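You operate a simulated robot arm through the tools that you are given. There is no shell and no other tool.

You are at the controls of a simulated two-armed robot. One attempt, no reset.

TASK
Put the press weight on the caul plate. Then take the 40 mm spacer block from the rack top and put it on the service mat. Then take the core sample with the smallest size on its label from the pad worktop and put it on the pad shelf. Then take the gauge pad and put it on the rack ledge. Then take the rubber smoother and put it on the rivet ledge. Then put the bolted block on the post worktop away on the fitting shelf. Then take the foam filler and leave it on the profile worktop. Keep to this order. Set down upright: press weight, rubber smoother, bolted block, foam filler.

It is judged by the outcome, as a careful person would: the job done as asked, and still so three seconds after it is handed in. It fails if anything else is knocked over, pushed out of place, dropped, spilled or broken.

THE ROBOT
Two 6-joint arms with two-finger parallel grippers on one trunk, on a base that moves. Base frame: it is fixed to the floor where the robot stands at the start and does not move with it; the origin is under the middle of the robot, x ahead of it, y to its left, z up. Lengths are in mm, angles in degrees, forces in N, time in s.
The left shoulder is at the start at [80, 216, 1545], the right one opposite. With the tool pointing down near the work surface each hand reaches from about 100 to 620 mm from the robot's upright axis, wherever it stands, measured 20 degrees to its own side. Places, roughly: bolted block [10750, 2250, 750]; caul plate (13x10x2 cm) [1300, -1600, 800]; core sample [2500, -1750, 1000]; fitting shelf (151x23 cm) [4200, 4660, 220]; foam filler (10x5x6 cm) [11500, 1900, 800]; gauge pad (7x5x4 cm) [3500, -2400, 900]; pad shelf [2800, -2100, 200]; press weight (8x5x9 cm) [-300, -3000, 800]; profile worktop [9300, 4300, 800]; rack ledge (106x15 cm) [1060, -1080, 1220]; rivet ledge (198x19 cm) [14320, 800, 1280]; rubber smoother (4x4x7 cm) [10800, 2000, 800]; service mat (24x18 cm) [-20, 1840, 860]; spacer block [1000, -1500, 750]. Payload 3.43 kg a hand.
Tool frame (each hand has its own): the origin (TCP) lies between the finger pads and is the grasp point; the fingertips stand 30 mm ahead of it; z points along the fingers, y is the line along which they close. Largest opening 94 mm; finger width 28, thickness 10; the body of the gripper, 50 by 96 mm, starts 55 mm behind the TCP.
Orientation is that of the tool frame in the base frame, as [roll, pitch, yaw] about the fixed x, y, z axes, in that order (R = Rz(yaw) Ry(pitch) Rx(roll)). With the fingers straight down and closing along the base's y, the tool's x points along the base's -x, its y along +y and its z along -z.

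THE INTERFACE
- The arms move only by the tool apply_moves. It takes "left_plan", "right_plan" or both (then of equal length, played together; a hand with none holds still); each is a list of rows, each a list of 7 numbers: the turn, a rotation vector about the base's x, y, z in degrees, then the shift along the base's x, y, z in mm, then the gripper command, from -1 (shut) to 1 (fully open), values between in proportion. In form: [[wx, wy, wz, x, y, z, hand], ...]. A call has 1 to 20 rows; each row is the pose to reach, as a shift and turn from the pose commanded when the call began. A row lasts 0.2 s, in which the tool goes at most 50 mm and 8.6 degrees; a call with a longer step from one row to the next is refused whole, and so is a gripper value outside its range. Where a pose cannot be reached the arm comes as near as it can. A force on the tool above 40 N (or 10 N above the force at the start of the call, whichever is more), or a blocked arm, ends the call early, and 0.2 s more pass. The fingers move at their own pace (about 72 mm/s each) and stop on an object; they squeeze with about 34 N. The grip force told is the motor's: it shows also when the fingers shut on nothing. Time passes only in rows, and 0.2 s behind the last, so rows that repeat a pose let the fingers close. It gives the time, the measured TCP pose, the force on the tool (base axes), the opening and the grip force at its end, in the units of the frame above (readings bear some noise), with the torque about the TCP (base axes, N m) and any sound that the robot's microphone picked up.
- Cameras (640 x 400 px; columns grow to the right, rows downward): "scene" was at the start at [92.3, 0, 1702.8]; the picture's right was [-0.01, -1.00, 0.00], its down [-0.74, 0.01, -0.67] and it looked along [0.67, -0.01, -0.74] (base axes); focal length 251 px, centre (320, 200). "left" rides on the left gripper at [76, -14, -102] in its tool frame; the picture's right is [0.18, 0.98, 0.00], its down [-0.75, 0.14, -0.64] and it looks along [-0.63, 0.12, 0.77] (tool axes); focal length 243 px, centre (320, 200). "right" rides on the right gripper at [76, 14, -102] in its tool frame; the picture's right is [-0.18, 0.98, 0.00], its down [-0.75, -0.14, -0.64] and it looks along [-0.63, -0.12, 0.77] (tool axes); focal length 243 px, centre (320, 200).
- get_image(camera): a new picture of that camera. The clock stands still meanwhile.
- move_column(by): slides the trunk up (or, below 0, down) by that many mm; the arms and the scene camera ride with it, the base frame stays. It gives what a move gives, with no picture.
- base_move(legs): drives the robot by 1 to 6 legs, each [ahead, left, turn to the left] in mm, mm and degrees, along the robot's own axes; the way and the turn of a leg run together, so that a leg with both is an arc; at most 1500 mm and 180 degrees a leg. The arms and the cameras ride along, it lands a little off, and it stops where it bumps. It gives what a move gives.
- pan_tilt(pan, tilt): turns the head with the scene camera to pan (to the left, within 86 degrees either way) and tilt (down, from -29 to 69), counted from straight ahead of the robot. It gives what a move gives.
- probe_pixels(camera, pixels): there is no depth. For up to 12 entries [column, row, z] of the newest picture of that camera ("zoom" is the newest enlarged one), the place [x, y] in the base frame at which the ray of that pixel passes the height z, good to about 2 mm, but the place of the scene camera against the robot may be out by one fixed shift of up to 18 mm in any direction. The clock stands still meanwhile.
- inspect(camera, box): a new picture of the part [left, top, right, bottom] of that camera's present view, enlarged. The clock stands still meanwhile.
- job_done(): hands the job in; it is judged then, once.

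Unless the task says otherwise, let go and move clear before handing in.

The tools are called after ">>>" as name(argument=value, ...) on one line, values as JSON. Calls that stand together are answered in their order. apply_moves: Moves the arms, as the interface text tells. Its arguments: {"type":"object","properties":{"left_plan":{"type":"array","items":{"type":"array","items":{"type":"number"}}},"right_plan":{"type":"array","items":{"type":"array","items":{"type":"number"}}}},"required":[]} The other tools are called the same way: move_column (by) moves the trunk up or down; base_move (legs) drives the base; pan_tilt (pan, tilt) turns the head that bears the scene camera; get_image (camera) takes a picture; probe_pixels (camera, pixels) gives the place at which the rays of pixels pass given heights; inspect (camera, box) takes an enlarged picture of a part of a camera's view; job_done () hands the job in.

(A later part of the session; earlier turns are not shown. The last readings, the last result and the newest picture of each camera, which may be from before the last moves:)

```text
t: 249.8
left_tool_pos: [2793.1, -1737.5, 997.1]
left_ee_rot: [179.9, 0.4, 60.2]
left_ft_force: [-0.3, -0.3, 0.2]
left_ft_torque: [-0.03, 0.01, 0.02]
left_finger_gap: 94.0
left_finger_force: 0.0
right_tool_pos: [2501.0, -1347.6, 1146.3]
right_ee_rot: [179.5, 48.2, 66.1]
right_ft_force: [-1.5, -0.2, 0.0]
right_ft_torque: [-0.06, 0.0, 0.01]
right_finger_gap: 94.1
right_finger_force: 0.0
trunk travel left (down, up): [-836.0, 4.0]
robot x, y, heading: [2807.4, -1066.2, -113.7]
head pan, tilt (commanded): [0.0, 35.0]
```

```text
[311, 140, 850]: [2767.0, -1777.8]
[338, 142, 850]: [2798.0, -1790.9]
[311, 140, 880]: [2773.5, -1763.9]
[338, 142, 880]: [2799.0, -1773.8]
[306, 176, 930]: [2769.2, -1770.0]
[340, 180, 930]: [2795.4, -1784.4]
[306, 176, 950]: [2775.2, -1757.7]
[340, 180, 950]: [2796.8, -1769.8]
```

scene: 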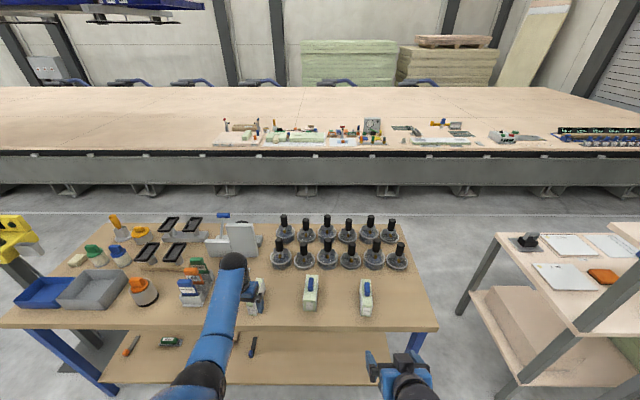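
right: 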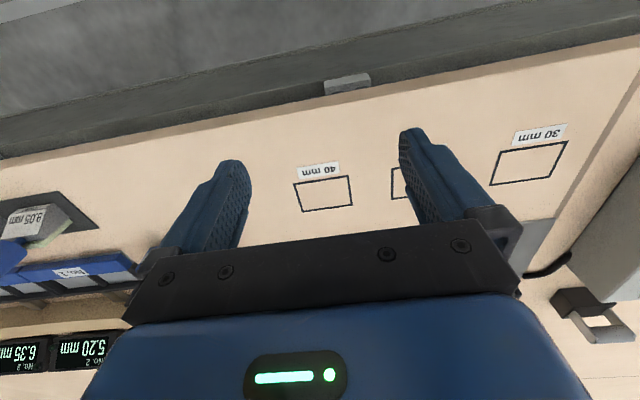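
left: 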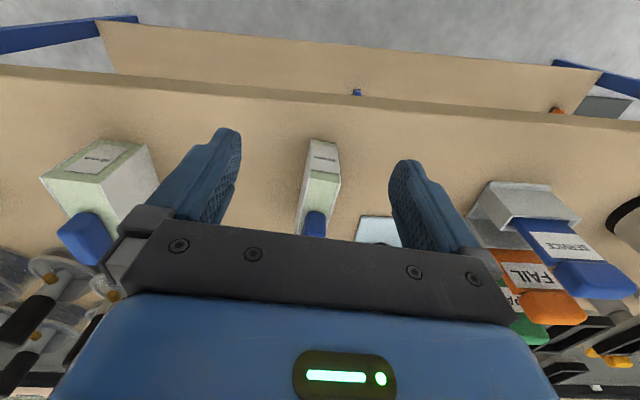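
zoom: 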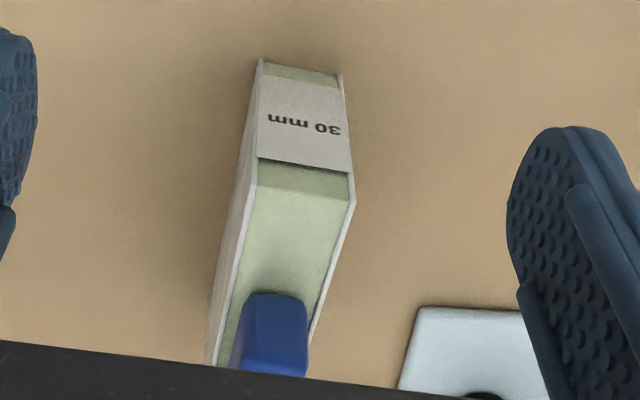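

>>> probe_pixels(camera="left", pixels=[[340.9, 187, 915], [326.9, 233, 915], [308, 177, 915], [297, 232, 915], [311.25, 138.25, 855], [336.9, 142.3, 855], [325, 78, 855], [100, 60, 850]])

>>> base_move(legs=[[60, 0, 0]])

>>> get_image(camera="left")

```text
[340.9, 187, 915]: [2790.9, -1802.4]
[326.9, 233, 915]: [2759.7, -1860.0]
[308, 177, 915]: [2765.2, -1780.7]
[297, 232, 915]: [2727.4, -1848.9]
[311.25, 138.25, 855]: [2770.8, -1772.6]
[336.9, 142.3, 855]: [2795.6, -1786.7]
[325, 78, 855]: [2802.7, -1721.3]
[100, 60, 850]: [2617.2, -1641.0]
```

```text
t: 250.8
left_tool_pos: [2773.2, -1785.3, 1001.5]
left_ee_rot: [179.9, 0.7, 60.2]
left_ft_force: [0.2, 0.6, 0.4]
left_ft_torque: [-0.03, 0.03, 0.03]
left_finger_gap: 93.9
left_finger_force: 0.1
right_tool_pos: [2479.7, -1395.7, 1150.7]
right_ee_rot: [179.6, 48.5, 66.2]
right_ft_force: [-0.1, 1.0, 0.3]
right_ft_torque: [-0.03, -0.02, -0.02]
right_finger_gap: 94.1
right_finger_force: 0.0
trunk travel left (down, up): [-836.0, 4.0]
robot x, y, heading: [2781.6, -1126.4, -113.7]
head pan, tilt (commanded): [0.0, 35.0]
```

```text
taken
```

left: 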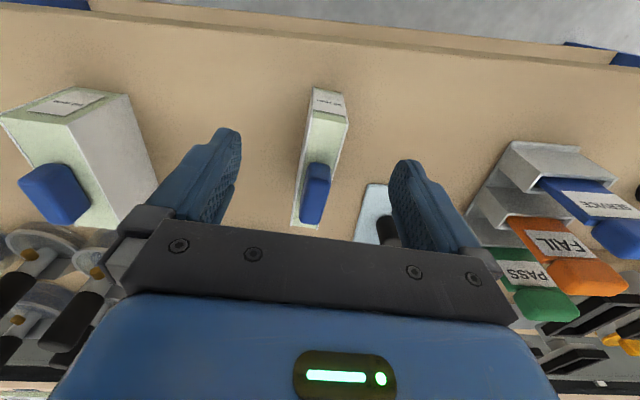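

Well aligned (tool closing axis ≈ -29.8°, sample thickness axis ≈ -28.7°). Enlarge to locate its full top face.

>>> inspect(camera="left", box=[260, 70, 400, 240])

```text
2.35 times, centred on (330, 155) of left
```

zoom: 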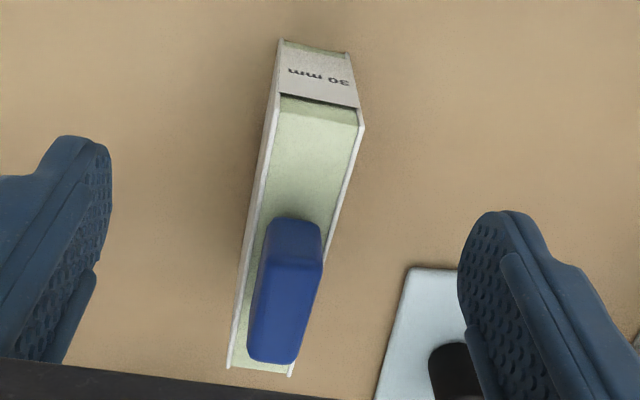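

>>> probe_pixels(camera="left", pixels=[[313.4, 86.9, 850], [337.2, 91.6, 850], [309.6, 114.6, 910], [344.5, 124.4, 910], [309.6, 114.6, 930], [344.5, 124.4, 930], [286.6, 226.5, 910], [313.8, 229.5, 910], [286.6, 226.5, 930], [313.8, 229.5, 930], [313.4, 86.9, 870], [337.2, 91.6, 870]])

```text
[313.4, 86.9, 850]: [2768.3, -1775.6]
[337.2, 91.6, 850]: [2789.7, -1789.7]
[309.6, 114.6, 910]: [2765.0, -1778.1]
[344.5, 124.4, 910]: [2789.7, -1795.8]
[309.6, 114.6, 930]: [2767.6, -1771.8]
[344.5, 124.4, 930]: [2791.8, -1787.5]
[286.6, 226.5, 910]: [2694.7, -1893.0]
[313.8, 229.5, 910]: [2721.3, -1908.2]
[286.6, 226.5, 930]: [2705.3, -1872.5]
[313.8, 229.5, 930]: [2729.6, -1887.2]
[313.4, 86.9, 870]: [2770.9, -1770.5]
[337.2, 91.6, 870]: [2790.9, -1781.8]
```

Sample top is z≈912, centre ≈(2743,-1844). Drive ahead 62 mm to bring the hand above it.

>>> base_move(legs=[[62, -4, 0]])

>>> apply_moves(left_plan=[[0, 0, 0, 0, 0, -2, 1], [0, 0, 0, 0, 0, -2, 1]])

>>> get_image(camera="left")

```text
t: 251.8
left_tool_pos: [2745.8, -1840.7, 999.6]
left_ee_rot: [179.9, 0.6, 60.2]
left_ft_force: [0.6, 0.6, 0.4]
left_ft_torque: [-0.04, 0.03, -0.01]
left_finger_gap: 94.1
left_finger_force: 0.1
right_tool_pos: [2451.6, -1450.7, 1150.3]
right_ee_rot: [179.8, 48.4, 66.2]
right_ft_force: [-0.3, 1.3, 1.0]
right_ft_torque: [-0.02, 0.01, 0.0]
right_finger_gap: 94.0
right_finger_force: 0.0
trunk travel left (down, up): [-836.0, 4.0]
robot x, y, heading: [2754.2, -1180.4, -113.6]
head pan, tilt (commanded): [0.0, 35.0]
```

```text
t: 252.4
left_tool_pos: [2742.7, -1844.4, 994.9]
left_ee_rot: [-180.0, 0.4, 60.1]
left_ft_force: [-0.5, 0.4, 0.7]
left_ft_torque: [-0.02, 0.01, 0.0]
left_finger_gap: 93.9
left_finger_force: 0.1
right_tool_pos: [2448.5, -1457.2, 1148.2]
right_ee_rot: [179.7, 48.1, 66.2]
right_ft_force: [0.6, 0.2, 0.6]
right_ft_torque: [-0.04, 0.01, -0.04]
right_finger_gap: 93.9
right_finger_force: 0.1
trunk travel left (down, up): [-836.0, 4.0]
robot x, y, heading: [2752.3, -1173.1, -113.7]
head pan, tilt (commanded): [0.0, 35.0]
```

```text
taken
```

left: 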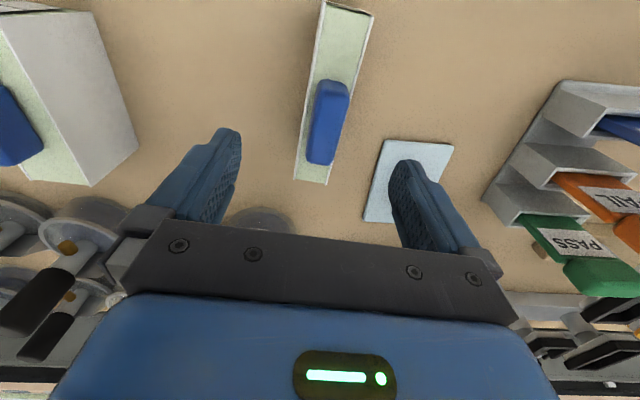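

A light-blue plate with a black knob lies near the left finger's path. I'll inspect it before descending.

>>> inspect(camera="left", box=[280, 0, 480, 240])

>>> probe_pixels(camera="left", pixels=[[383, 140, 858], [454, 147, 858], [364, 220, 858], [397, 222, 858], [388, 168, 870]])

>>> inspect(camera="scene", box=[200, 220, 320, 320])

```text
1.67 times, centred on (380, 120) of left
```

zoom: 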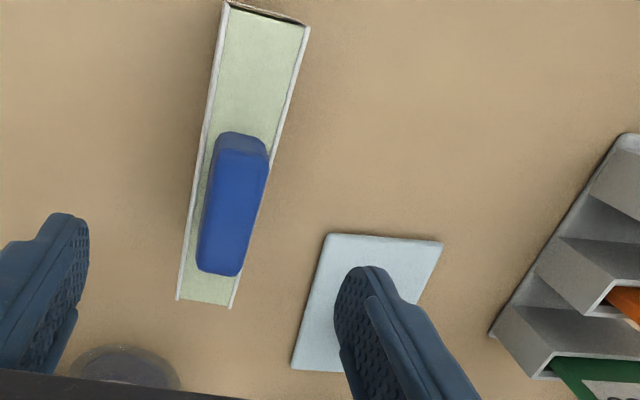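

```text
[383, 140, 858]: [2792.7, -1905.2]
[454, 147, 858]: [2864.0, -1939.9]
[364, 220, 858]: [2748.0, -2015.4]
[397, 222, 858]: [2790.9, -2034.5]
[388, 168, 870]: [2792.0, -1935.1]
```

```text
4.00 times, centred on (260, 270) of scene
```

zoom: 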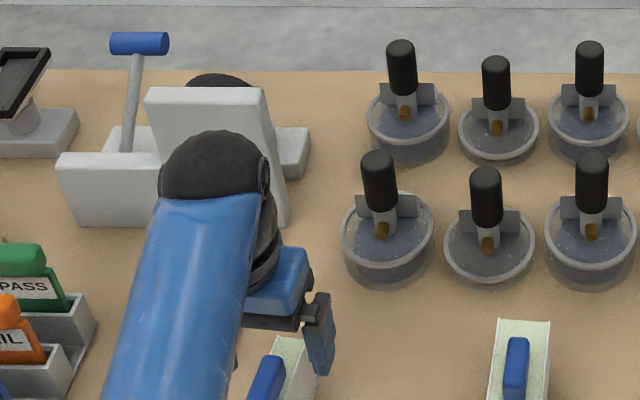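

>>> probe_pixels(camera="left", pixels=[[295, 178.7, 912], [326.7, 184.7, 912], [324, 3, 912], [372, 15, 912], [330, 80, 945], [347, 85, 945], [309, 160, 945], [334, 165, 945]])

```text
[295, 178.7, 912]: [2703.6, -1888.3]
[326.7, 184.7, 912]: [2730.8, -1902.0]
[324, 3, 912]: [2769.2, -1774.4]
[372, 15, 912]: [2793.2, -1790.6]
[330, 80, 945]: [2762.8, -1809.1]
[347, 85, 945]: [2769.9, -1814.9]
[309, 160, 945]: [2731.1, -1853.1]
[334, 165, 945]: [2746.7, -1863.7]
```

Centre refined to (2749,-1839). Shift slightly, lower the trunk 60 mm, then the arm the rest.

>>> apply_moves(left_plan=[[0, 0, 0, 5, 4, 0, 1], [0, 0, 0, 5, 4, 0, 1]])

>>> move_column(by=-58)

>>> get_image(camera="left")

```text
t: 253.0
left_tool_pos: [2745.9, -1844.1, 992.0]
left_ee_rot: [180.0, 0.1, 60.2]
left_ft_force: [0.5, -0.2, 0.5]
left_ft_torque: [-0.03, 0.01, -0.01]
left_finger_gap: 93.8
left_finger_force: 0.1
right_tool_pos: [2448.5, -1458.0, 1146.3]
right_ee_rot: [179.8, 47.9, 66.2]
right_ft_force: [0.8, 0.6, 0.0]
right_ft_torque: [0.04, -0.05, 0.02]
right_finger_gap: 94.0
right_finger_force: 0.0
trunk travel left (down, up): [-836.0, 4.0]
robot x, y, heading: [2753.7, -1180.6, -113.4]
head pan, tilt (commanded): [0.0, 35.0]
```

```text
t: 254.0
left_tool_pos: [2747.5, -1843.6, 935.3]
left_ee_rot: [180.0, 0.1, 60.3]
left_ft_force: [0.9, 0.0, -0.4]
left_ft_torque: [0.02, -0.01, -0.04]
left_finger_gap: 93.9
left_finger_force: 0.1
right_tool_pos: [2447.4, -1458.2, 1088.9]
right_ee_rot: [179.8, 47.9, 66.2]
right_ft_force: [0.3, -0.6, 0.3]
right_ft_torque: [-0.01, 0.02, 0.03]
right_finger_gap: 93.6
right_finger_force: 0.0
trunk travel left (down, up): [-778.0, 62.0]
robot x, y, heading: [2756.5, -1176.2, -113.7]
head pan, tilt (commanded): [0.0, 35.0]
```

```text
taken
```

left: 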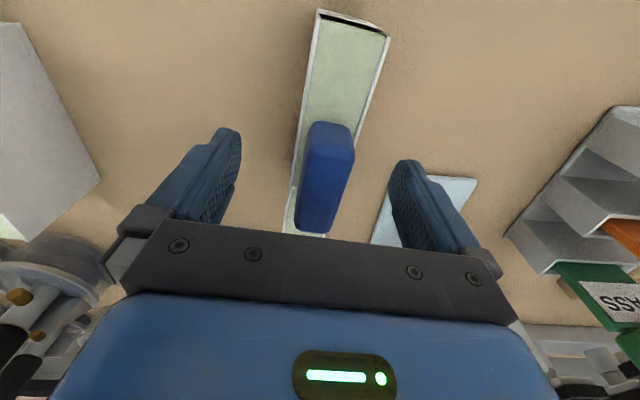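

Good alignment. Lower 18 mm and close.

>>> apply_moves(left_plan=[[0, 0, 0, 0, 0, -9, 1], [0, 0, 0, 0, 0, -18, 1], [0, 0, 0, 0, 0, -18, -1], [0, 0, 0, 0, 0, -18, -1], [0, 0, 0, 0, 0, -18, -1], [0, 0, 0, 0, 0, -18, -1], [0, 0, 0, 0, 0, -18, -1]])

>>> get_image(camera="left")

```text
t: 255.6
left_tool_pos: [2746.5, -1842.9, 917.4]
left_ee_rot: [-180.0, 0.1, 60.2]
left_ft_force: [-0.4, -0.6, 0.8]
left_ft_torque: [-0.05, 0.03, -0.03]
left_finger_gap: 33.9
left_finger_force: 34.3
right_tool_pos: [2447.6, -1458.2, 1088.2]
right_ee_rot: [179.7, 47.9, 66.2]
right_ft_force: [0.7, -0.5, -0.3]
right_ft_torque: [-0.02, 0.03, 0.01]
right_finger_gap: 94.0
right_finger_force: 0.1
trunk travel left (down, up): [-778.0, 62.0]
robot x, y, heading: [2757.1, -1180.3, -113.8]
head pan, tilt (commanded): [0.0, 35.0]
```

```text
taken
```

left: 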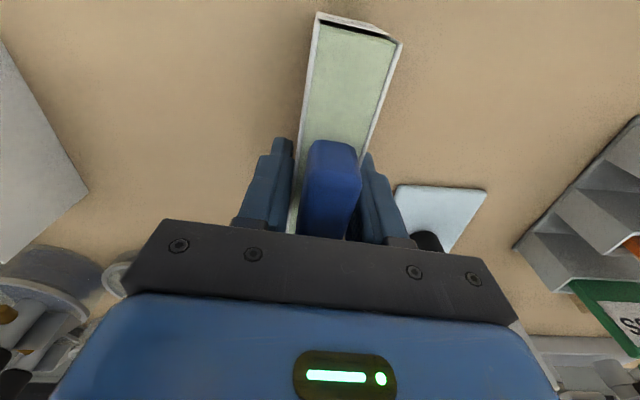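

Gripped at 33.9 mm. Lift 60 mm and back off until the hand is well in front of the worktop.

>>> move_column(by=60)

>>> base_move(legs=[[-480, 0, 0]])

>>> pan_tilt(pan=10, tilt=40)

>>> get_image(camera="scene")

>>> get_image(camera="left")

```text
t: 256.6
left_tool_pos: [2746.3, -1842.9, 977.2]
left_ee_rot: [180.0, 0.2, 60.1]
left_ft_force: [0.3, -0.3, -1.2]
left_ft_torque: [0.0, 0.03, -0.02]
left_finger_gap: 33.9
left_finger_force: 34.5
right_tool_pos: [2447.7, -1459.7, 1148.0]
right_ee_rot: [179.7, 47.8, 66.1]
right_ft_force: [0.0, 0.2, 0.3]
right_ft_torque: [0.02, -0.01, 0.0]
right_finger_gap: 94.0
right_finger_force: 0.1
trunk travel left (down, up): [-838.0, 2.0]
robot x, y, heading: [2754.1, -1175.1, -113.8]
head pan, tilt (commanded): [0.0, 35.0]
```

```text
t: 259.4
left_tool_pos: [2937.6, -1409.9, 975.7]
left_ee_rot: [179.9, 0.0, 60.4]
left_ft_force: [-0.6, 0.2, -1.4]
left_ft_torque: [0.05, 0.01, -0.03]
left_finger_gap: 34.0
left_finger_force: 34.0
right_tool_pos: [2635.7, -1026.3, 1147.3]
right_ee_rot: [179.7, 47.8, 66.4]
right_ft_force: [0.1, 0.6, -0.7]
right_ft_torque: [0.03, 0.01, -0.01]
right_finger_gap: 94.0
right_finger_force: 0.1
trunk travel left (down, up): [-838.0, 2.0]
robot x, y, heading: [2943.3, -741.1, -113.5]
head pan, tilt (commanded): [0.0, 35.0]
```

```text
t: 260.1
left_tool_pos: [2935.9, -1408.1, 976.9]
left_ee_rot: [180.0, 0.1, 60.4]
left_ft_force: [-0.6, 0.6, -1.7]
left_ft_torque: [-0.05, -0.02, 0.01]
left_finger_gap: 34.0
left_finger_force: 33.3
right_tool_pos: [2636.5, -1025.5, 1148.3]
right_ee_rot: [179.6, 48.0, 66.4]
right_ft_force: [0.5, 0.3, 0.6]
right_ft_torque: [-0.02, 0.01, 0.02]
right_finger_gap: 93.8
right_finger_force: 0.1
trunk travel left (down, up): [-838.0, 2.0]
robot x, y, heading: [2940.3, -740.6, -113.3]
head pan, tilt (commanded): [10.0, 40.0]
```

```text
taken
```

scene: 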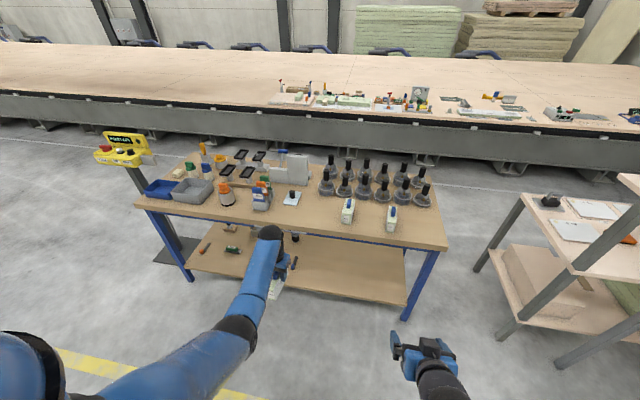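

```text
taken
```

left: 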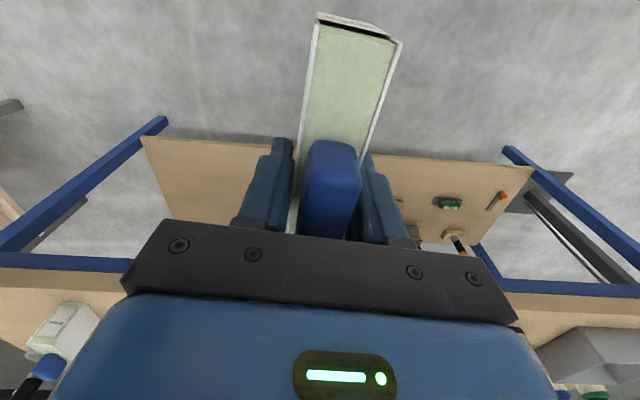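

Now plan the low placement: probe the shelf edge, the small item at (293,262), and the shelf's right end.

>>> inspect(camera="scene", box=[170, 200, 450, 330])

>>> probe_pixels(camera="scene", pixels=[[294, 268, 200], [296, 256, 200], [405, 305, 200], [188, 268, 200], [300, 288, 200], [330, 285, 200]])

>>> probe_pixels(camera="left", pixels=[[141, 136, 200], [505, 169, 200], [141, 136, 230], [505, 169, 230], [141, 136, 170], [505, 169, 170]])

```text
2.29 times, centred on (310, 265) of scene
```

zoom: 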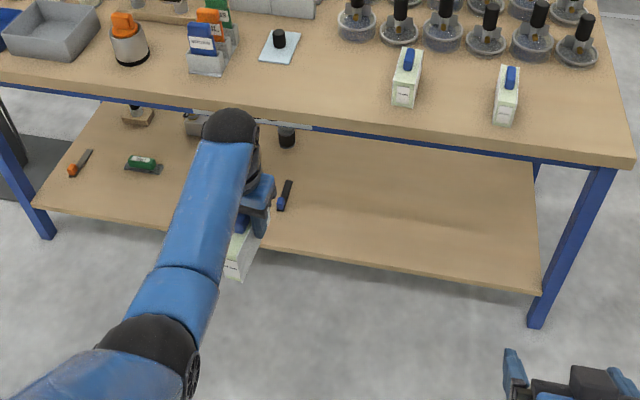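

```text
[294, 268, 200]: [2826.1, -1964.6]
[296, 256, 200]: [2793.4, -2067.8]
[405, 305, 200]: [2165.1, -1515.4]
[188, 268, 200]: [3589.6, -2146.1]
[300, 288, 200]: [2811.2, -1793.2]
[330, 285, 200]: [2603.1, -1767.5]
```

```text
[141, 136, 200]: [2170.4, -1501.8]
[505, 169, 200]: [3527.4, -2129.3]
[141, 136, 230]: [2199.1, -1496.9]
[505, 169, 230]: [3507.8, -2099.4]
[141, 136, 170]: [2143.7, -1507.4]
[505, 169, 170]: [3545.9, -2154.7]
```

The shelf is at z≈200, front edge n≈505; I'll place the sample about 300 mm from the nearest item. Shift right, then lower the trunk with the hand clear in front of the worktop.

>>> base_move(legs=[[0, -163, 0]])

>>> move_column(by=-650)

>>> get_image(camera="left")

>>> get_image(camera="scene")

```text
t: 261.6
left_tool_pos: [2791.4, -1345.6, 975.9]
left_ee_rot: [-179.8, 0.1, 60.4]
left_ft_force: [0.5, -1.0, -1.9]
left_ft_torque: [0.04, -0.02, 0.0]
left_finger_gap: 33.8
left_finger_force: 33.9
right_tool_pos: [2492.2, -961.4, 1150.1]
right_ee_rot: [179.9, 48.0, 66.5]
right_ft_force: [0.5, -0.5, 0.2]
right_ft_torque: [0.04, 0.01, 0.0]
right_finger_gap: 94.0
right_finger_force: 0.1
trunk travel left (down, up): [-838.0, 2.0]
robot x, y, heading: [2792.1, -679.4, -113.3]
head pan, tilt (commanded): [10.0, 40.0]
```

```text
refused: -650 is not a number from -400 to 400
```

```text
taken
```

left: 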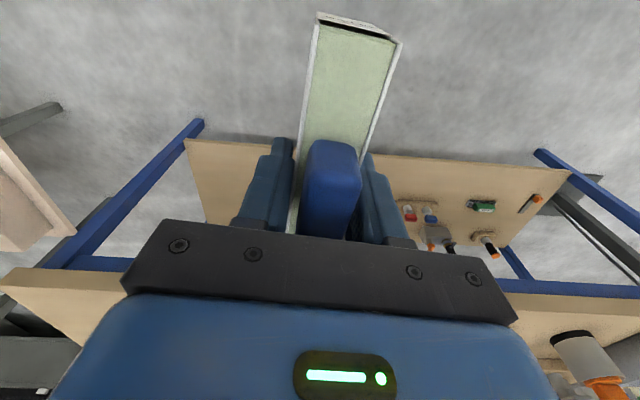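

```text
taken
```

scene: 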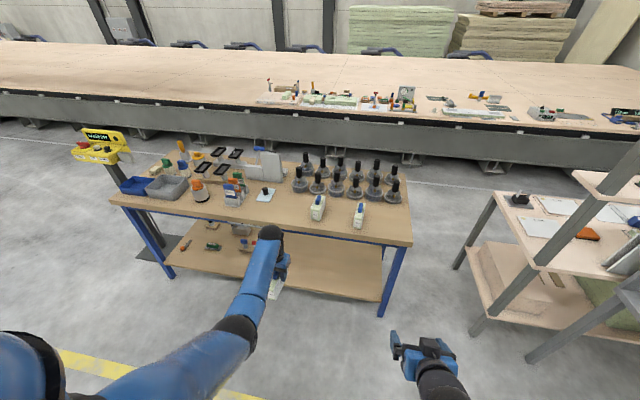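

The trunk accepts at most 400 mm per call, so I'll lower in two steps.

>>> move_column(by=-400)

>>> move_column(by=-240)

>>> pan_tilt(pan=15, tilt=25)

>>> get_image(camera="scene")

>>> get_image(camera="left")

```text
t: 265.4
left_tool_pos: [2789.0, -1343.8, 578.1]
left_ee_rot: [180.0, 0.1, 60.4]
left_ft_force: [0.4, 0.2, -1.0]
left_ft_torque: [-0.02, 0.02, 0.0]
left_finger_gap: 33.8
left_finger_force: 34.1
right_tool_pos: [2488.5, -959.5, 748.5]
right_ee_rot: [179.6, 47.9, 66.3]
right_ft_force: [0.8, 0.4, 0.2]
right_ft_torque: [-0.02, 0.01, 0.0]
right_finger_gap: 94.2
right_finger_force: 0.1
trunk travel left (down, up): [-438.0, 402.0]
robot x, y, heading: [2795.1, -682.5, -113.4]
head pan, tilt (commanded): [10.0, 40.0]
```

```text
t: 267.9
left_tool_pos: [2788.8, -1343.6, 336.4]
left_ee_rot: [-179.9, 0.2, 60.3]
left_ft_force: [0.1, 0.5, -0.7]
left_ft_torque: [0.02, 0.03, 0.0]
left_finger_gap: 33.7
left_finger_force: 34.0
right_tool_pos: [2487.6, -959.0, 507.7]
right_ee_rot: [179.7, 48.0, 66.5]
right_ft_force: [0.6, 0.0, 0.4]
right_ft_torque: [0.04, 0.01, 0.03]
right_finger_gap: 93.9
right_finger_force: 0.0
trunk travel left (down, up): [-198.0, 642.0]
robot x, y, heading: [2794.8, -676.8, -113.4]
head pan, tilt (commanded): [10.0, 40.0]
```

```text
t: 268.7
left_tool_pos: [2788.0, -1343.1, 337.7]
left_ee_rot: [180.0, 0.1, 60.4]
left_ft_force: [-0.4, 0.4, -1.4]
left_ft_torque: [-0.04, 0.04, 0.04]
left_finger_gap: 33.6
left_finger_force: 34.2
right_tool_pos: [2489.0, -959.2, 507.4]
right_ee_rot: [179.7, 47.9, 66.4]
right_ft_force: [0.2, 0.4, 0.0]
right_ft_torque: [0.01, -0.03, 0.02]
right_finger_gap: 93.8
right_finger_force: 0.0
trunk travel left (down, up): [-198.0, 642.0]
robot x, y, heading: [2790.0, -674.9, -113.3]
head pan, tilt (commanded): [15.0, 25.0]
```

```text
taken
```

scene: 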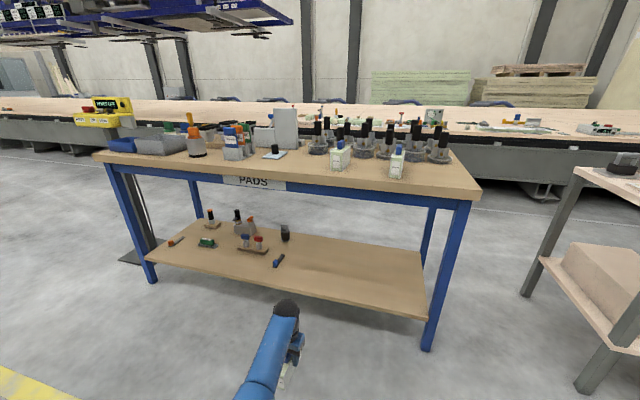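

```text
taken
```

left: 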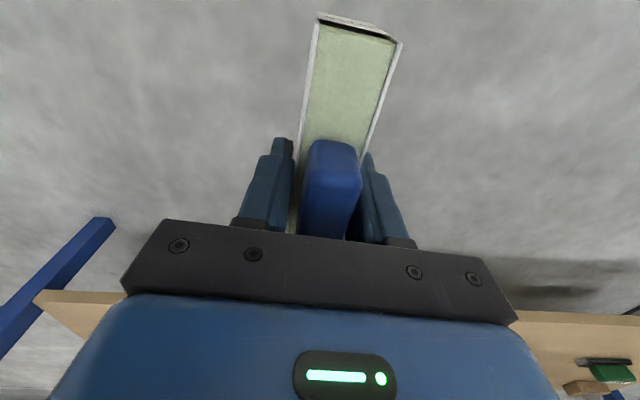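

Hand is at z 338 in front of the table. Check the shelf height from this low viewpoint.

>>> probe_pixels(camera="scene", pixels=[[426, 318, 170], [426, 318, 200], [426, 318, 230], [158, 262, 200], [158, 262, 230], [280, 265, 200], [280, 265, 230], [470, 195, 850], [96, 158, 850]])

>>> inspect(camera="scene", box=[100, 140, 480, 360])

```text
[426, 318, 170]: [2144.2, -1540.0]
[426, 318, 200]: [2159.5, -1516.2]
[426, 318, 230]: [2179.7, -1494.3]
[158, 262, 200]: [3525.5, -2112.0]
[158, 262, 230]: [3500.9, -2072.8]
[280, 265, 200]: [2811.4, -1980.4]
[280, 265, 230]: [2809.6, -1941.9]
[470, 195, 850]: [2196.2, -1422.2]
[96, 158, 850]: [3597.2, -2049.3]
```

```text
1.68 times, centred on (290, 250) of scene
```

zoom: 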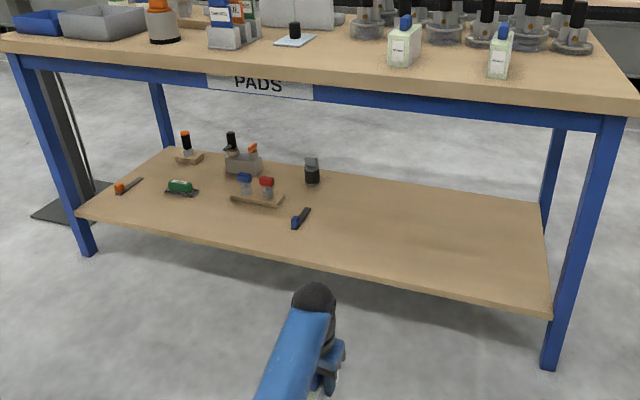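

Both views agree on the shelf at z=200. Drive forward 494 mm, bringing the sample over the shelf under the worktop.

>>> base_move(legs=[[300, 0, 0], [194, 0, 0]])

>>> get_image(camera="left")

>>> get_image(camera="scene")

```text
t: 271.8
left_tool_pos: [2592.4, -1790.4, 337.5]
left_ee_rot: [180.0, 0.1, 60.3]
left_ft_force: [-0.1, 0.8, -1.5]
left_ft_torque: [0.02, 0.01, 0.03]
left_finger_gap: 33.9
left_finger_force: 33.9
right_tool_pos: [2294.3, -1407.1, 508.6]
right_ee_rot: [179.6, 47.9, 66.2]
right_ft_force: [-0.1, -0.5, 0.4]
right_ft_torque: [-0.03, -0.03, 0.02]
right_finger_gap: 93.9
right_finger_force: 0.0
trunk travel left (down, up): [-198.0, 642.0]
robot x, y, heading: [2599.6, -1127.0, -113.3]
head pan, tilt (commanded): [15.0, 25.0]
```

```text
taken
```

left: 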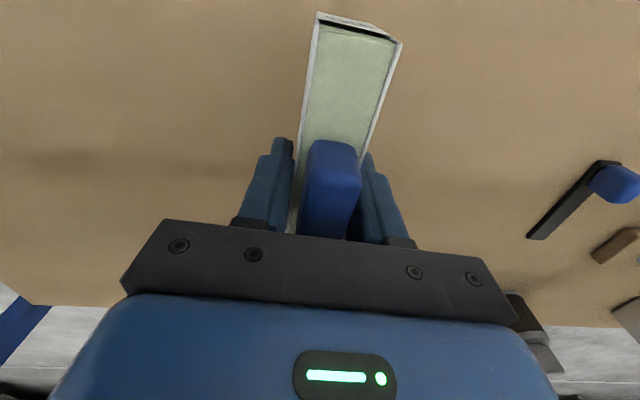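

```text
taken
```

scene: 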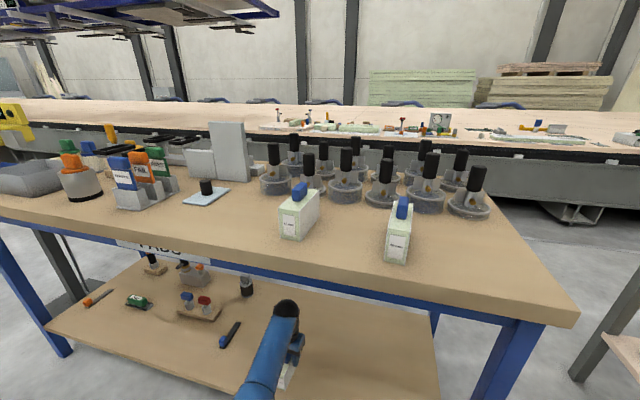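

The hand is over the shelf (n≈586). I'll move 20 mm further in, lower the trunk 60 mm, then finish with the arm to contact.

>>> apply_moves(left_plan=[[0, 0, 0, -8, -18, 0, -1], [0, 0, 0, -8, -18, 0, -1]])

>>> move_column(by=-60)

>>> apply_moves(left_plan=[[0, 0, 0, 0, 0, -3, -1], [0, 0, 0, 0, 0, -6, -1], [0, 0, 0, 0, 0, -9, -1], [0, 0, 0, 0, 0, -9, -1]])

>>> get_image(camera="left")

```text
t: 272.4
left_tool_pos: [2585.6, -1808.2, 336.7]
left_ee_rot: [-179.9, 0.1, 60.2]
left_ft_force: [0.5, -0.6, -0.8]
left_ft_torque: [0.0, -0.01, -0.02]
left_finger_gap: 33.7
left_finger_force: 34.1
right_tool_pos: [2294.3, -1406.6, 506.8]
right_ee_rot: [179.7, 48.0, 66.2]
right_ft_force: [0.7, 0.0, 1.1]
right_ft_torque: [0.02, 0.02, 0.0]
right_finger_gap: 94.1
right_finger_force: 0.1
trunk travel left (down, up): [-198.0, 642.0]
robot x, y, heading: [2599.8, -1125.6, -113.4]
head pan, tilt (commanded): [15.0, 25.0]
```

```text
t: 273.4
left_tool_pos: [2584.3, -1811.7, 282.3]
left_ee_rot: [179.7, 0.8, 60.3]
left_ft_force: [-0.4, -3.0, 31.4]
left_ft_torque: [-0.03, 0.04, 0.04]
left_finger_gap: 34.2
left_finger_force: 33.8
right_tool_pos: [2294.0, -1405.6, 450.5]
right_ee_rot: [179.5, 48.1, 66.1]
right_ft_force: [0.2, 1.1, -0.1]
right_ft_torque: [0.0, 0.01, -0.03]
right_finger_gap: 93.8
right_finger_force: 0.1
trunk travel left (down, up): [-138.0, 702.0]
robot x, y, heading: [2602.0, -1123.6, -113.8]
head pan, tilt (commanded): [15.0, 25.0]
```

```text
t: 274.4
left_tool_pos: [2584.0, -1809.0, 271.4]
left_ee_rot: [179.7, 0.4, 60.3]
left_ft_force: [0.8, -3.0, 30.7]
left_ft_torque: [0.02, 0.04, 0.03]
left_finger_gap: 33.8
left_finger_force: 34.0
right_tool_pos: [2293.8, -1405.4, 449.9]
right_ee_rot: [179.5, 48.1, 66.0]
right_ft_force: [-0.3, 0.1, 0.0]
right_ft_torque: [0.0, 0.02, 0.0]
right_finger_gap: 93.9
right_finger_force: 0.0
trunk travel left (down, up): [-138.0, 702.0]
robot x, y, heading: [2596.4, -1127.6, -113.5]
head pan, tilt (commanded): [15.0, 25.0]
```

```text
taken
```

left: 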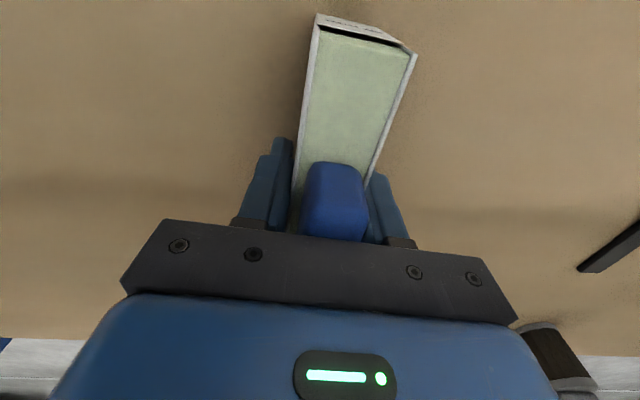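

The sample is resting on the shelf (≈30 N upward push). Open the fingers gradually and rise with the trunk.

>>> apply_moves(left_plan=[[0, 0, 0, 0, 0, 3, -1], [0, 0, 0, 0, 0, 4, -0.3], [0, 0, 0, 0, 0, 4, 0.2], [0, 0, 0, 0, 0, 4, 0.6], [0, 0, 0, 0, 0, 4, 1], [0, 0, 0, 0, 0, 4, 1]])

>>> get_image(camera="left")

```text
t: 275.8
left_tool_pos: [2584.6, -1807.3, 270.6]
left_ee_rot: [180.0, 0.0, 60.2]
left_ft_force: [0.9, 2.0, 2.7]
left_ft_torque: [-0.08, 0.05, -0.02]
left_finger_gap: 94.1
left_finger_force: 0.0
right_tool_pos: [2294.3, -1407.0, 449.2]
right_ee_rot: [179.7, 47.9, 66.3]
right_ft_force: [0.2, 0.0, 0.1]
right_ft_torque: [-0.01, -0.05, -0.04]
right_finger_gap: 93.7
right_finger_force: 0.0
trunk travel left (down, up): [-138.0, 702.0]
robot x, y, heading: [2598.2, -1127.8, -113.2]
head pan, tilt (commanded): [15.0, 25.0]
```

```text
taken
```

left: 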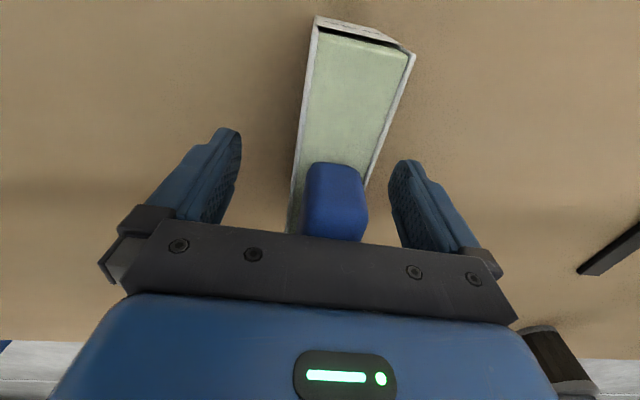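

Released. Rise 90 mm and check the sample stays.

>>> move_column(by=90)

>>> get_image(camera="left")

```text
t: 277.1
left_tool_pos: [2585.3, -1807.9, 360.7]
left_ee_rot: [180.0, 0.2, 60.3]
left_ft_force: [0.5, -0.4, 0.0]
left_ft_torque: [0.0, 0.0, 0.0]
left_finger_gap: 93.9
left_finger_force: 0.0
right_tool_pos: [2293.8, -1406.3, 539.0]
right_ee_rot: [179.6, 47.9, 66.2]
right_ft_force: [1.0, -0.4, -0.6]
right_ft_torque: [-0.03, 0.01, 0.01]
right_finger_gap: 94.0
right_finger_force: 0.1
trunk travel left (down, up): [-228.0, 612.0]
robot x, y, heading: [2600.7, -1127.9, -113.5]
head pan, tilt (commanded): [15.0, 25.0]
```

```text
taken
```

left: 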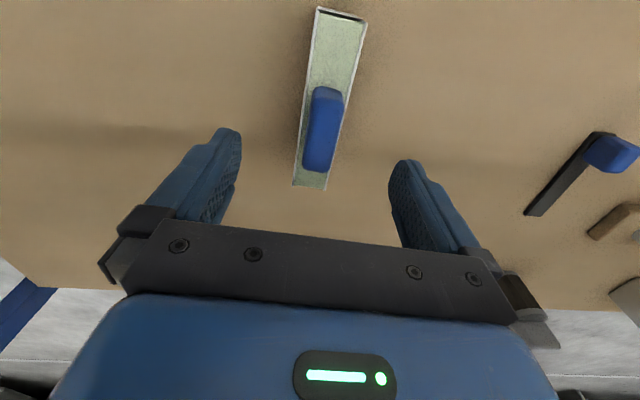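

The 30 mm sample stands on the pad shelf. Back straight out from under the worktop, then raise the trunk.

>>> base_move(legs=[[-560, 0, 0]])

>>> move_column(by=400)

>>> move_column(by=200)

>>> get_image(camera="scene")

```text
t: 280.3
left_tool_pos: [2808.9, -1288.3, 362.0]
left_ee_rot: [-179.9, 0.1, 59.9]
left_ft_force: [0.3, 0.8, 0.1]
left_ft_torque: [0.01, -0.01, 0.03]
left_finger_gap: 94.1
left_finger_force: 0.0
right_tool_pos: [2519.7, -883.9, 538.3]
right_ee_rot: [179.8, 47.9, 65.8]
right_ft_force: [0.4, -0.2, 0.9]
right_ft_torque: [0.03, 0.0, 0.01]
right_finger_gap: 94.0
right_finger_force: 0.1
trunk travel left (down, up): [-228.0, 612.0]
robot x, y, heading: [2826.5, -606.2, -113.8]
head pan, tilt (commanded): [15.0, 25.0]
```

```text
t: 284.2
left_tool_pos: [2809.1, -1289.6, 760.8]
left_ee_rot: [-179.9, 0.1, 59.9]
left_ft_force: [0.7, 0.0, -0.5]
left_ft_torque: [-0.01, -0.04, -0.01]
left_finger_gap: 94.2
left_finger_force: 0.0
right_tool_pos: [2521.2, -885.9, 937.8]
right_ee_rot: [179.8, 47.8, 65.9]
right_ft_force: [0.8, 1.4, -0.6]
right_ft_torque: [-0.01, -0.01, 0.02]
right_finger_gap: 94.1
right_finger_force: 0.0
trunk travel left (down, up): [-628.0, 212.0]
robot x, y, heading: [2827.2, -606.6, -114.2]
head pan, tilt (commanded): [15.0, 25.0]
```

```text
t: 286.3
left_tool_pos: [2808.9, -1289.3, 961.4]
left_ee_rot: [180.0, 0.1, 59.9]
left_ft_force: [-0.3, 0.8, -0.4]
left_ft_torque: [0.01, -0.03, -0.02]
left_finger_gap: 94.1
left_finger_force: 0.1
right_tool_pos: [2520.4, -885.7, 1138.8]
right_ee_rot: [179.7, 47.9, 65.9]
right_ft_force: [0.2, -0.2, 0.5]
right_ft_torque: [0.0, 0.0, 0.03]
right_finger_gap: 94.2
right_finger_force: 0.1
trunk travel left (down, up): [-828.0, 12.0]
robot x, y, heading: [2828.8, -605.0, -114.1]
head pan, tilt (commanded): [15.0, 25.0]
```

```text
taken
```

scene: 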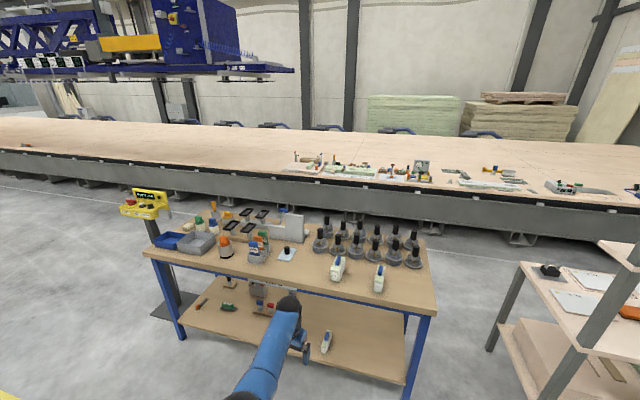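

The sample is visible standing on the shelf at (327,342). Before fetching the gauge pad, test the right hand's (48° tilted) forward reach here in free space at ledge-like height.

>>> apply_moves(right_plan=[[0, 0, 0, -20, -45, 10, 1], [0, 0, 0, -40, -90, 20, 1], [0, 0, 0, -60, -135, 35, 1], [0, 0, 0, -80, -180, 50, 1], [0, 0, 0, -100, -225, 65, 1], [0, 0, 0, -120, -270, 80, 1], [0, 0, 0, -140, -315, 90, 1], [0, 0, 0, -160, -360, 100, 1], [0, 0, 0, -176, -396, 100, 1]])

```text
refused: row 1 steps farther than a row can; nothing moved
```

>>> apply_moves(right_plan=[[0, 0, 0, -18, -40, 10, 1], [0, 0, 0, -36, -80, 20, 1], [0, 0, 0, -54, -120, 32, 1], [0, 0, 0, -72, -160, 44, 1], [0, 0, 0, -90, -200, 56, 1], [0, 0, 0, -108, -240, 68, 1], [0, 0, 0, -126, -280, 80, 1], [0, 0, 0, -144, -320, 92, 1], [0, 0, 0, -162, -360, 100, 1], [0, 0, 0, -176, -396, 100, 1]])

```text
t: 288.5
left_tool_pos: [2807.9, -1290.7, 961.9]
left_ee_rot: [179.9, 0.2, 59.8]
left_ft_force: [0.4, 0.2, -0.9]
left_ft_torque: [0.01, 0.0, 0.0]
left_finger_gap: 94.0
left_finger_force: 0.1
right_tool_pos: [2343.8, -1281.5, 1236.7]
right_ee_rot: [179.6, 47.8, 66.0]
right_ft_force: [0.1, -0.7, -0.9]
right_ft_torque: [-0.03, 0.0, 0.03]
right_finger_gap: 94.0
right_finger_force: 0.1
trunk travel left (down, up): [-828.0, 12.0]
robot x, y, heading: [2829.5, -605.9, -113.6]
head pan, tilt (commanded): [15.0, 25.0]
```

The tilted right hand reaches 814 mm ahead at z≈1237 with no trouble — enough for the ledge. Test another 60 mm, then bring it back.

>>> apply_moves(right_plan=[[0, 0, 0, -16, -36, 0, 1], [0, 0, 0, -32, -72, 0, 1], [0, 0, 0, -40, -90, 0, 1], [0, 0, 0, -40, -90, 0, 1]])

```text
t: 289.5
left_tool_pos: [2808.5, -1289.8, 961.2]
left_ee_rot: [-179.9, 0.3, 59.9]
left_ft_force: [-0.7, -0.5, 0.1]
left_ft_torque: [0.0, 0.03, 0.01]
left_finger_gap: 93.8
left_finger_force: 0.1
right_tool_pos: [2307.8, -1363.6, 1240.2]
right_ee_rot: [179.6, 48.0, 65.8]
right_ft_force: [0.6, 0.6, -0.1]
right_ft_torque: [0.02, 0.02, 0.01]
right_finger_gap: 94.0
right_finger_force: 0.1
right hand out of reach, approached as far as the arm can: row 3, 4
trunk travel left (down, up): [-828.0, 12.0]
robot x, y, heading: [2828.5, -608.6, -114.0]
head pan, tilt (commanded): [15.0, 25.0]
```

Reach limit is ≈900 mm ahead. Bring the right hand back ~280 mm and drive left to the gauge pad end of the worktop.

>>> apply_moves(right_plan=[[0, 0, 0, 18, 40, -5, 1], [0, 0, 0, 36, 80, -10, 1], [0, 0, 0, 54, 120, -15, 1], [0, 0, 0, 72, 160, -20, 1], [0, 0, 0, 90, 200, -25, 1], [0, 0, 0, 108, 240, -30, 1], [0, 0, 0, 120, 270, -30, 1]])

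>>> base_move(legs=[[0, 1400, 0]])

>>> pan_tilt(pan=0, tilt=35)

>>> get_image(camera="scene")

```text
t: 291.1
left_tool_pos: [2809.3, -1289.5, 961.4]
left_ee_rot: [-179.9, 0.1, 59.9]
left_ft_force: [-0.4, -0.4, 0.0]
left_ft_torque: [0.01, 0.0, -0.01]
left_finger_gap: 94.0
left_finger_force: 0.0
right_tool_pos: [2425.5, -1094.7, 1210.5]
right_ee_rot: [179.7, 48.0, 65.8]
right_ft_force: [0.0, 0.6, 0.1]
right_ft_torque: [0.0, 0.01, 0.0]
right_finger_gap: 94.2
right_finger_force: 0.1
trunk travel left (down, up): [-828.0, 12.0]
robot x, y, heading: [2828.4, -607.8, -113.9]
head pan, tilt (commanded): [15.0, 25.0]
```

```text
t: 298.1
left_tool_pos: [4052.3, -1866.0, 961.6]
left_ee_rot: [179.9, 0.1, 58.5]
left_ft_force: [0.4, -0.3, -0.1]
left_ft_torque: [0.02, -0.01, -0.02]
left_finger_gap: 94.2
left_finger_force: 0.0
right_tool_pos: [3675.2, -1662.8, 1209.8]
right_ee_rot: [179.6, 47.9, 64.4]
right_ft_force: [0.3, 0.2, -0.8]
right_ft_torque: [-0.01, 0.01, -0.01]
right_finger_gap: 93.9
right_finger_force: 0.1
trunk travel left (down, up): [-828.0, 12.0]
robot x, y, heading: [4090.4, -1186.5, -115.0]
head pan, tilt (commanded): [15.0, 25.0]
```

```text
t: 298.8
left_tool_pos: [4053.2, -1866.3, 961.7]
left_ee_rot: [-180.0, 0.0, 58.5]
left_ft_force: [0.2, -0.4, 0.2]
left_ft_torque: [0.01, 0.02, 0.0]
left_finger_gap: 94.3
left_finger_force: 0.1
right_tool_pos: [3676.2, -1663.3, 1209.3]
right_ee_rot: [179.7, 47.9, 64.5]
right_ft_force: [1.2, -0.3, 0.6]
right_ft_torque: [-0.04, 0.02, 0.02]
right_finger_gap: 94.2
right_finger_force: 0.0
trunk travel left (down, up): [-828.0, 12.0]
robot x, y, heading: [4089.0, -1183.6, -115.4]
head pan, tilt (commanded): [0.0, 35.0]
```

```text
taken
```

scene: 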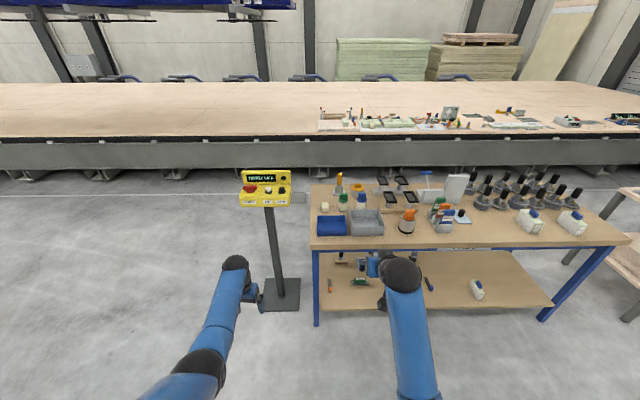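

Gauge pad is the beige block at (325,207); the stand's floor plate is at (282,295). Probe distances to choose the hand.

>>> probe_pixels(camera="scene", pixels=[[282, 310, 0], [300, 309, 0], [263, 310, 0], [264, 208, 950], [292, 206, 950], [325, 212, 855], [318, 236, 855], [346, 236, 855], [310, 248, 855], [316, 325, 0]])

>>> inspect(camera="scene", box=[290, 160, 420, 260])

```text
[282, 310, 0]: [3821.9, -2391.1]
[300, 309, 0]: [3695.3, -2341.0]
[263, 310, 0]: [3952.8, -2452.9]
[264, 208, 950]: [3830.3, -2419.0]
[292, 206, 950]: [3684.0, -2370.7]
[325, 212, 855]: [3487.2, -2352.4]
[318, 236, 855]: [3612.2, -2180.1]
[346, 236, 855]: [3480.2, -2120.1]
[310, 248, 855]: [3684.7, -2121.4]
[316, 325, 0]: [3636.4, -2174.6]
```

```text
4.00 times, centred on (355, 210) of scene
```

zoom: 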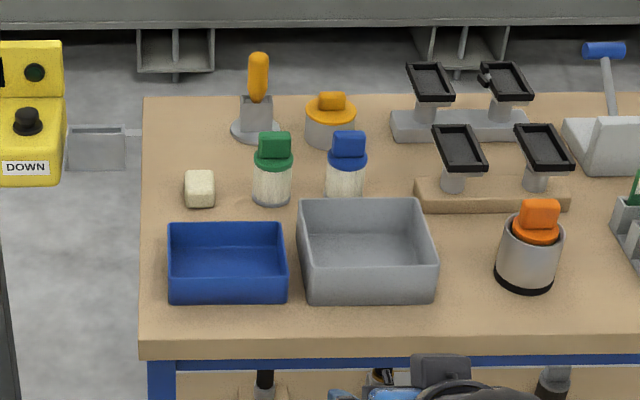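

A moderate 30° tilt will clear the blue tray in front of the pad, so I'll use the right hand. First tuck the left hand back (it would otherwise reach the stand) and set the right tilt to 30°.

>>> apply_moves(left_plan=[[0, 0, 0, 18, 38, -20, 1], [0, 0, 0, 36, 76, -40, 1], [0, 0, 0, 54, 114, -60, 1], [0, 0, 0, 72, 152, -80, 1], [0, 0, 0, 90, 190, -100, 1], [0, 0, 0, 108, 228, -120, 1], [0, 0, 0, 125, 264, -130, 1], [0, 0, 0, 125, 264, -130, 1]], right_plan=[[5.4, -2.6, 0, 0, 0, 0, 1], [10.8, -5.1, 0, 0, 0, 0, 1], [16.3, -7.7, 0, 0, 0, 0, 1], [16.3, -7.7, 0, -15, -30, 0, 1], [16.3, -7.7, 0, -30, -60, 0, 1], [16.3, -7.7, 0, -45, -90, 0, 1], [16.3, -7.7, 0, -60, -120, 0, 1], [16.3, -7.7, 0, -60, -120, 0, 1]])

```text
t: 300.6
left_tool_pos: [4180.8, -1602.7, 833.9]
left_ee_rot: [-180.0, 0.1, 58.5]
left_ft_force: [-0.3, 0.3, 0.4]
left_ft_torque: [-0.01, -0.01, 0.0]
left_finger_gap: 93.8
left_finger_force: 0.0
right_tool_pos: [3613.7, -1783.7, 1209.9]
right_ee_rot: [179.7, 29.9, 64.4]
right_ft_force: [0.3, -0.2, -0.3]
right_ft_torque: [0.01, -0.04, 0.03]
right_finger_gap: 93.9
right_finger_force: 0.0
trunk travel left (down, up): [-828.0, 12.0]
robot x, y, heading: [4090.5, -1186.5, -115.3]
head pan, tilt (commanded): [0.0, 35.0]
```

Now approach the gauge pad with the right hand high (z 1210), stopping ~100 mm short to look.

>>> base_move(legs=[[0, 111, 1.4], [490, 0, 0]])

>>> get_image(camera="right")

>>> get_image(camera="scene")

```text
t: 304.3
left_tool_pos: [4090.0, -2095.8, 834.0]
left_ee_rot: [-179.9, 0.1, 59.8]
left_ft_force: [0.2, 0.4, -0.7]
left_ft_torque: [0.02, -0.01, 0.04]
left_finger_gap: 93.8
left_finger_force: 0.1
right_tool_pos: [3527.2, -2287.4, 1212.2]
right_ee_rot: [179.8, 30.0, 66.0]
right_ft_force: [0.2, 0.1, -0.1]
right_ft_torque: [0.03, -0.05, 0.01]
right_finger_gap: 93.8
right_finger_force: 0.1
trunk travel left (down, up): [-828.0, 12.0]
robot x, y, heading: [3984.6, -1681.0, -113.9]
head pan, tilt (commanded): [0.0, 35.0]
```

```text
taken
```

right: 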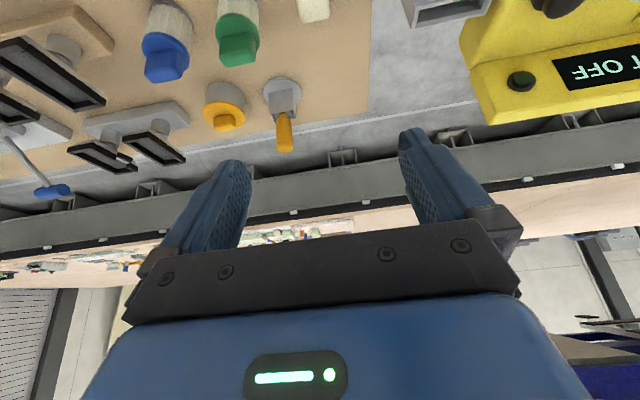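

```text
taken
```

scene: 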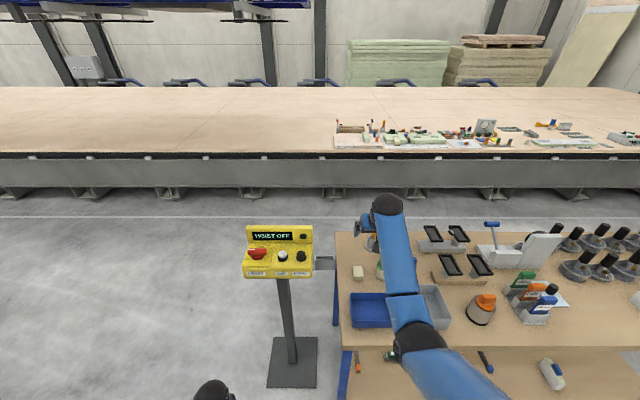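

The tilted camera looks past the pad, which shows only at (313,5). Lower the trunk 180 mm to bring it into view; the hand stays above everything.

>>> move_column(by=-180)

>>> get_image(camera="right")

```text
t: 306.3
left_tool_pos: [4090.1, -2096.9, 653.5]
left_ee_rot: [180.0, 0.1, 59.9]
left_ft_force: [-0.2, -0.5, -0.8]
left_ft_torque: [0.02, 0.01, 0.01]
left_finger_gap: 93.9
left_finger_force: 0.1
right_tool_pos: [3526.7, -2289.0, 1030.3]
right_ee_rot: [179.6, 30.0, 66.0]
right_ft_force: [0.8, -0.6, 0.0]
right_ft_torque: [0.01, 0.0, 0.01]
right_finger_gap: 93.8
right_finger_force: 0.1
trunk travel left (down, up): [-648.0, 192.0]
robot x, y, heading: [3990.8, -1677.7, -113.9]
head pan, tilt (commanded): [0.0, 35.0]
```

```text
taken
```

right: 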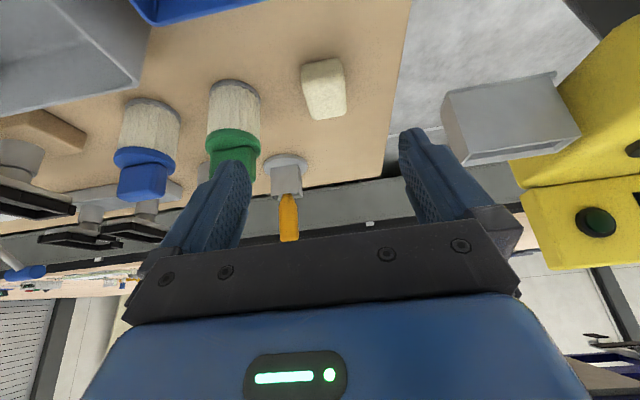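

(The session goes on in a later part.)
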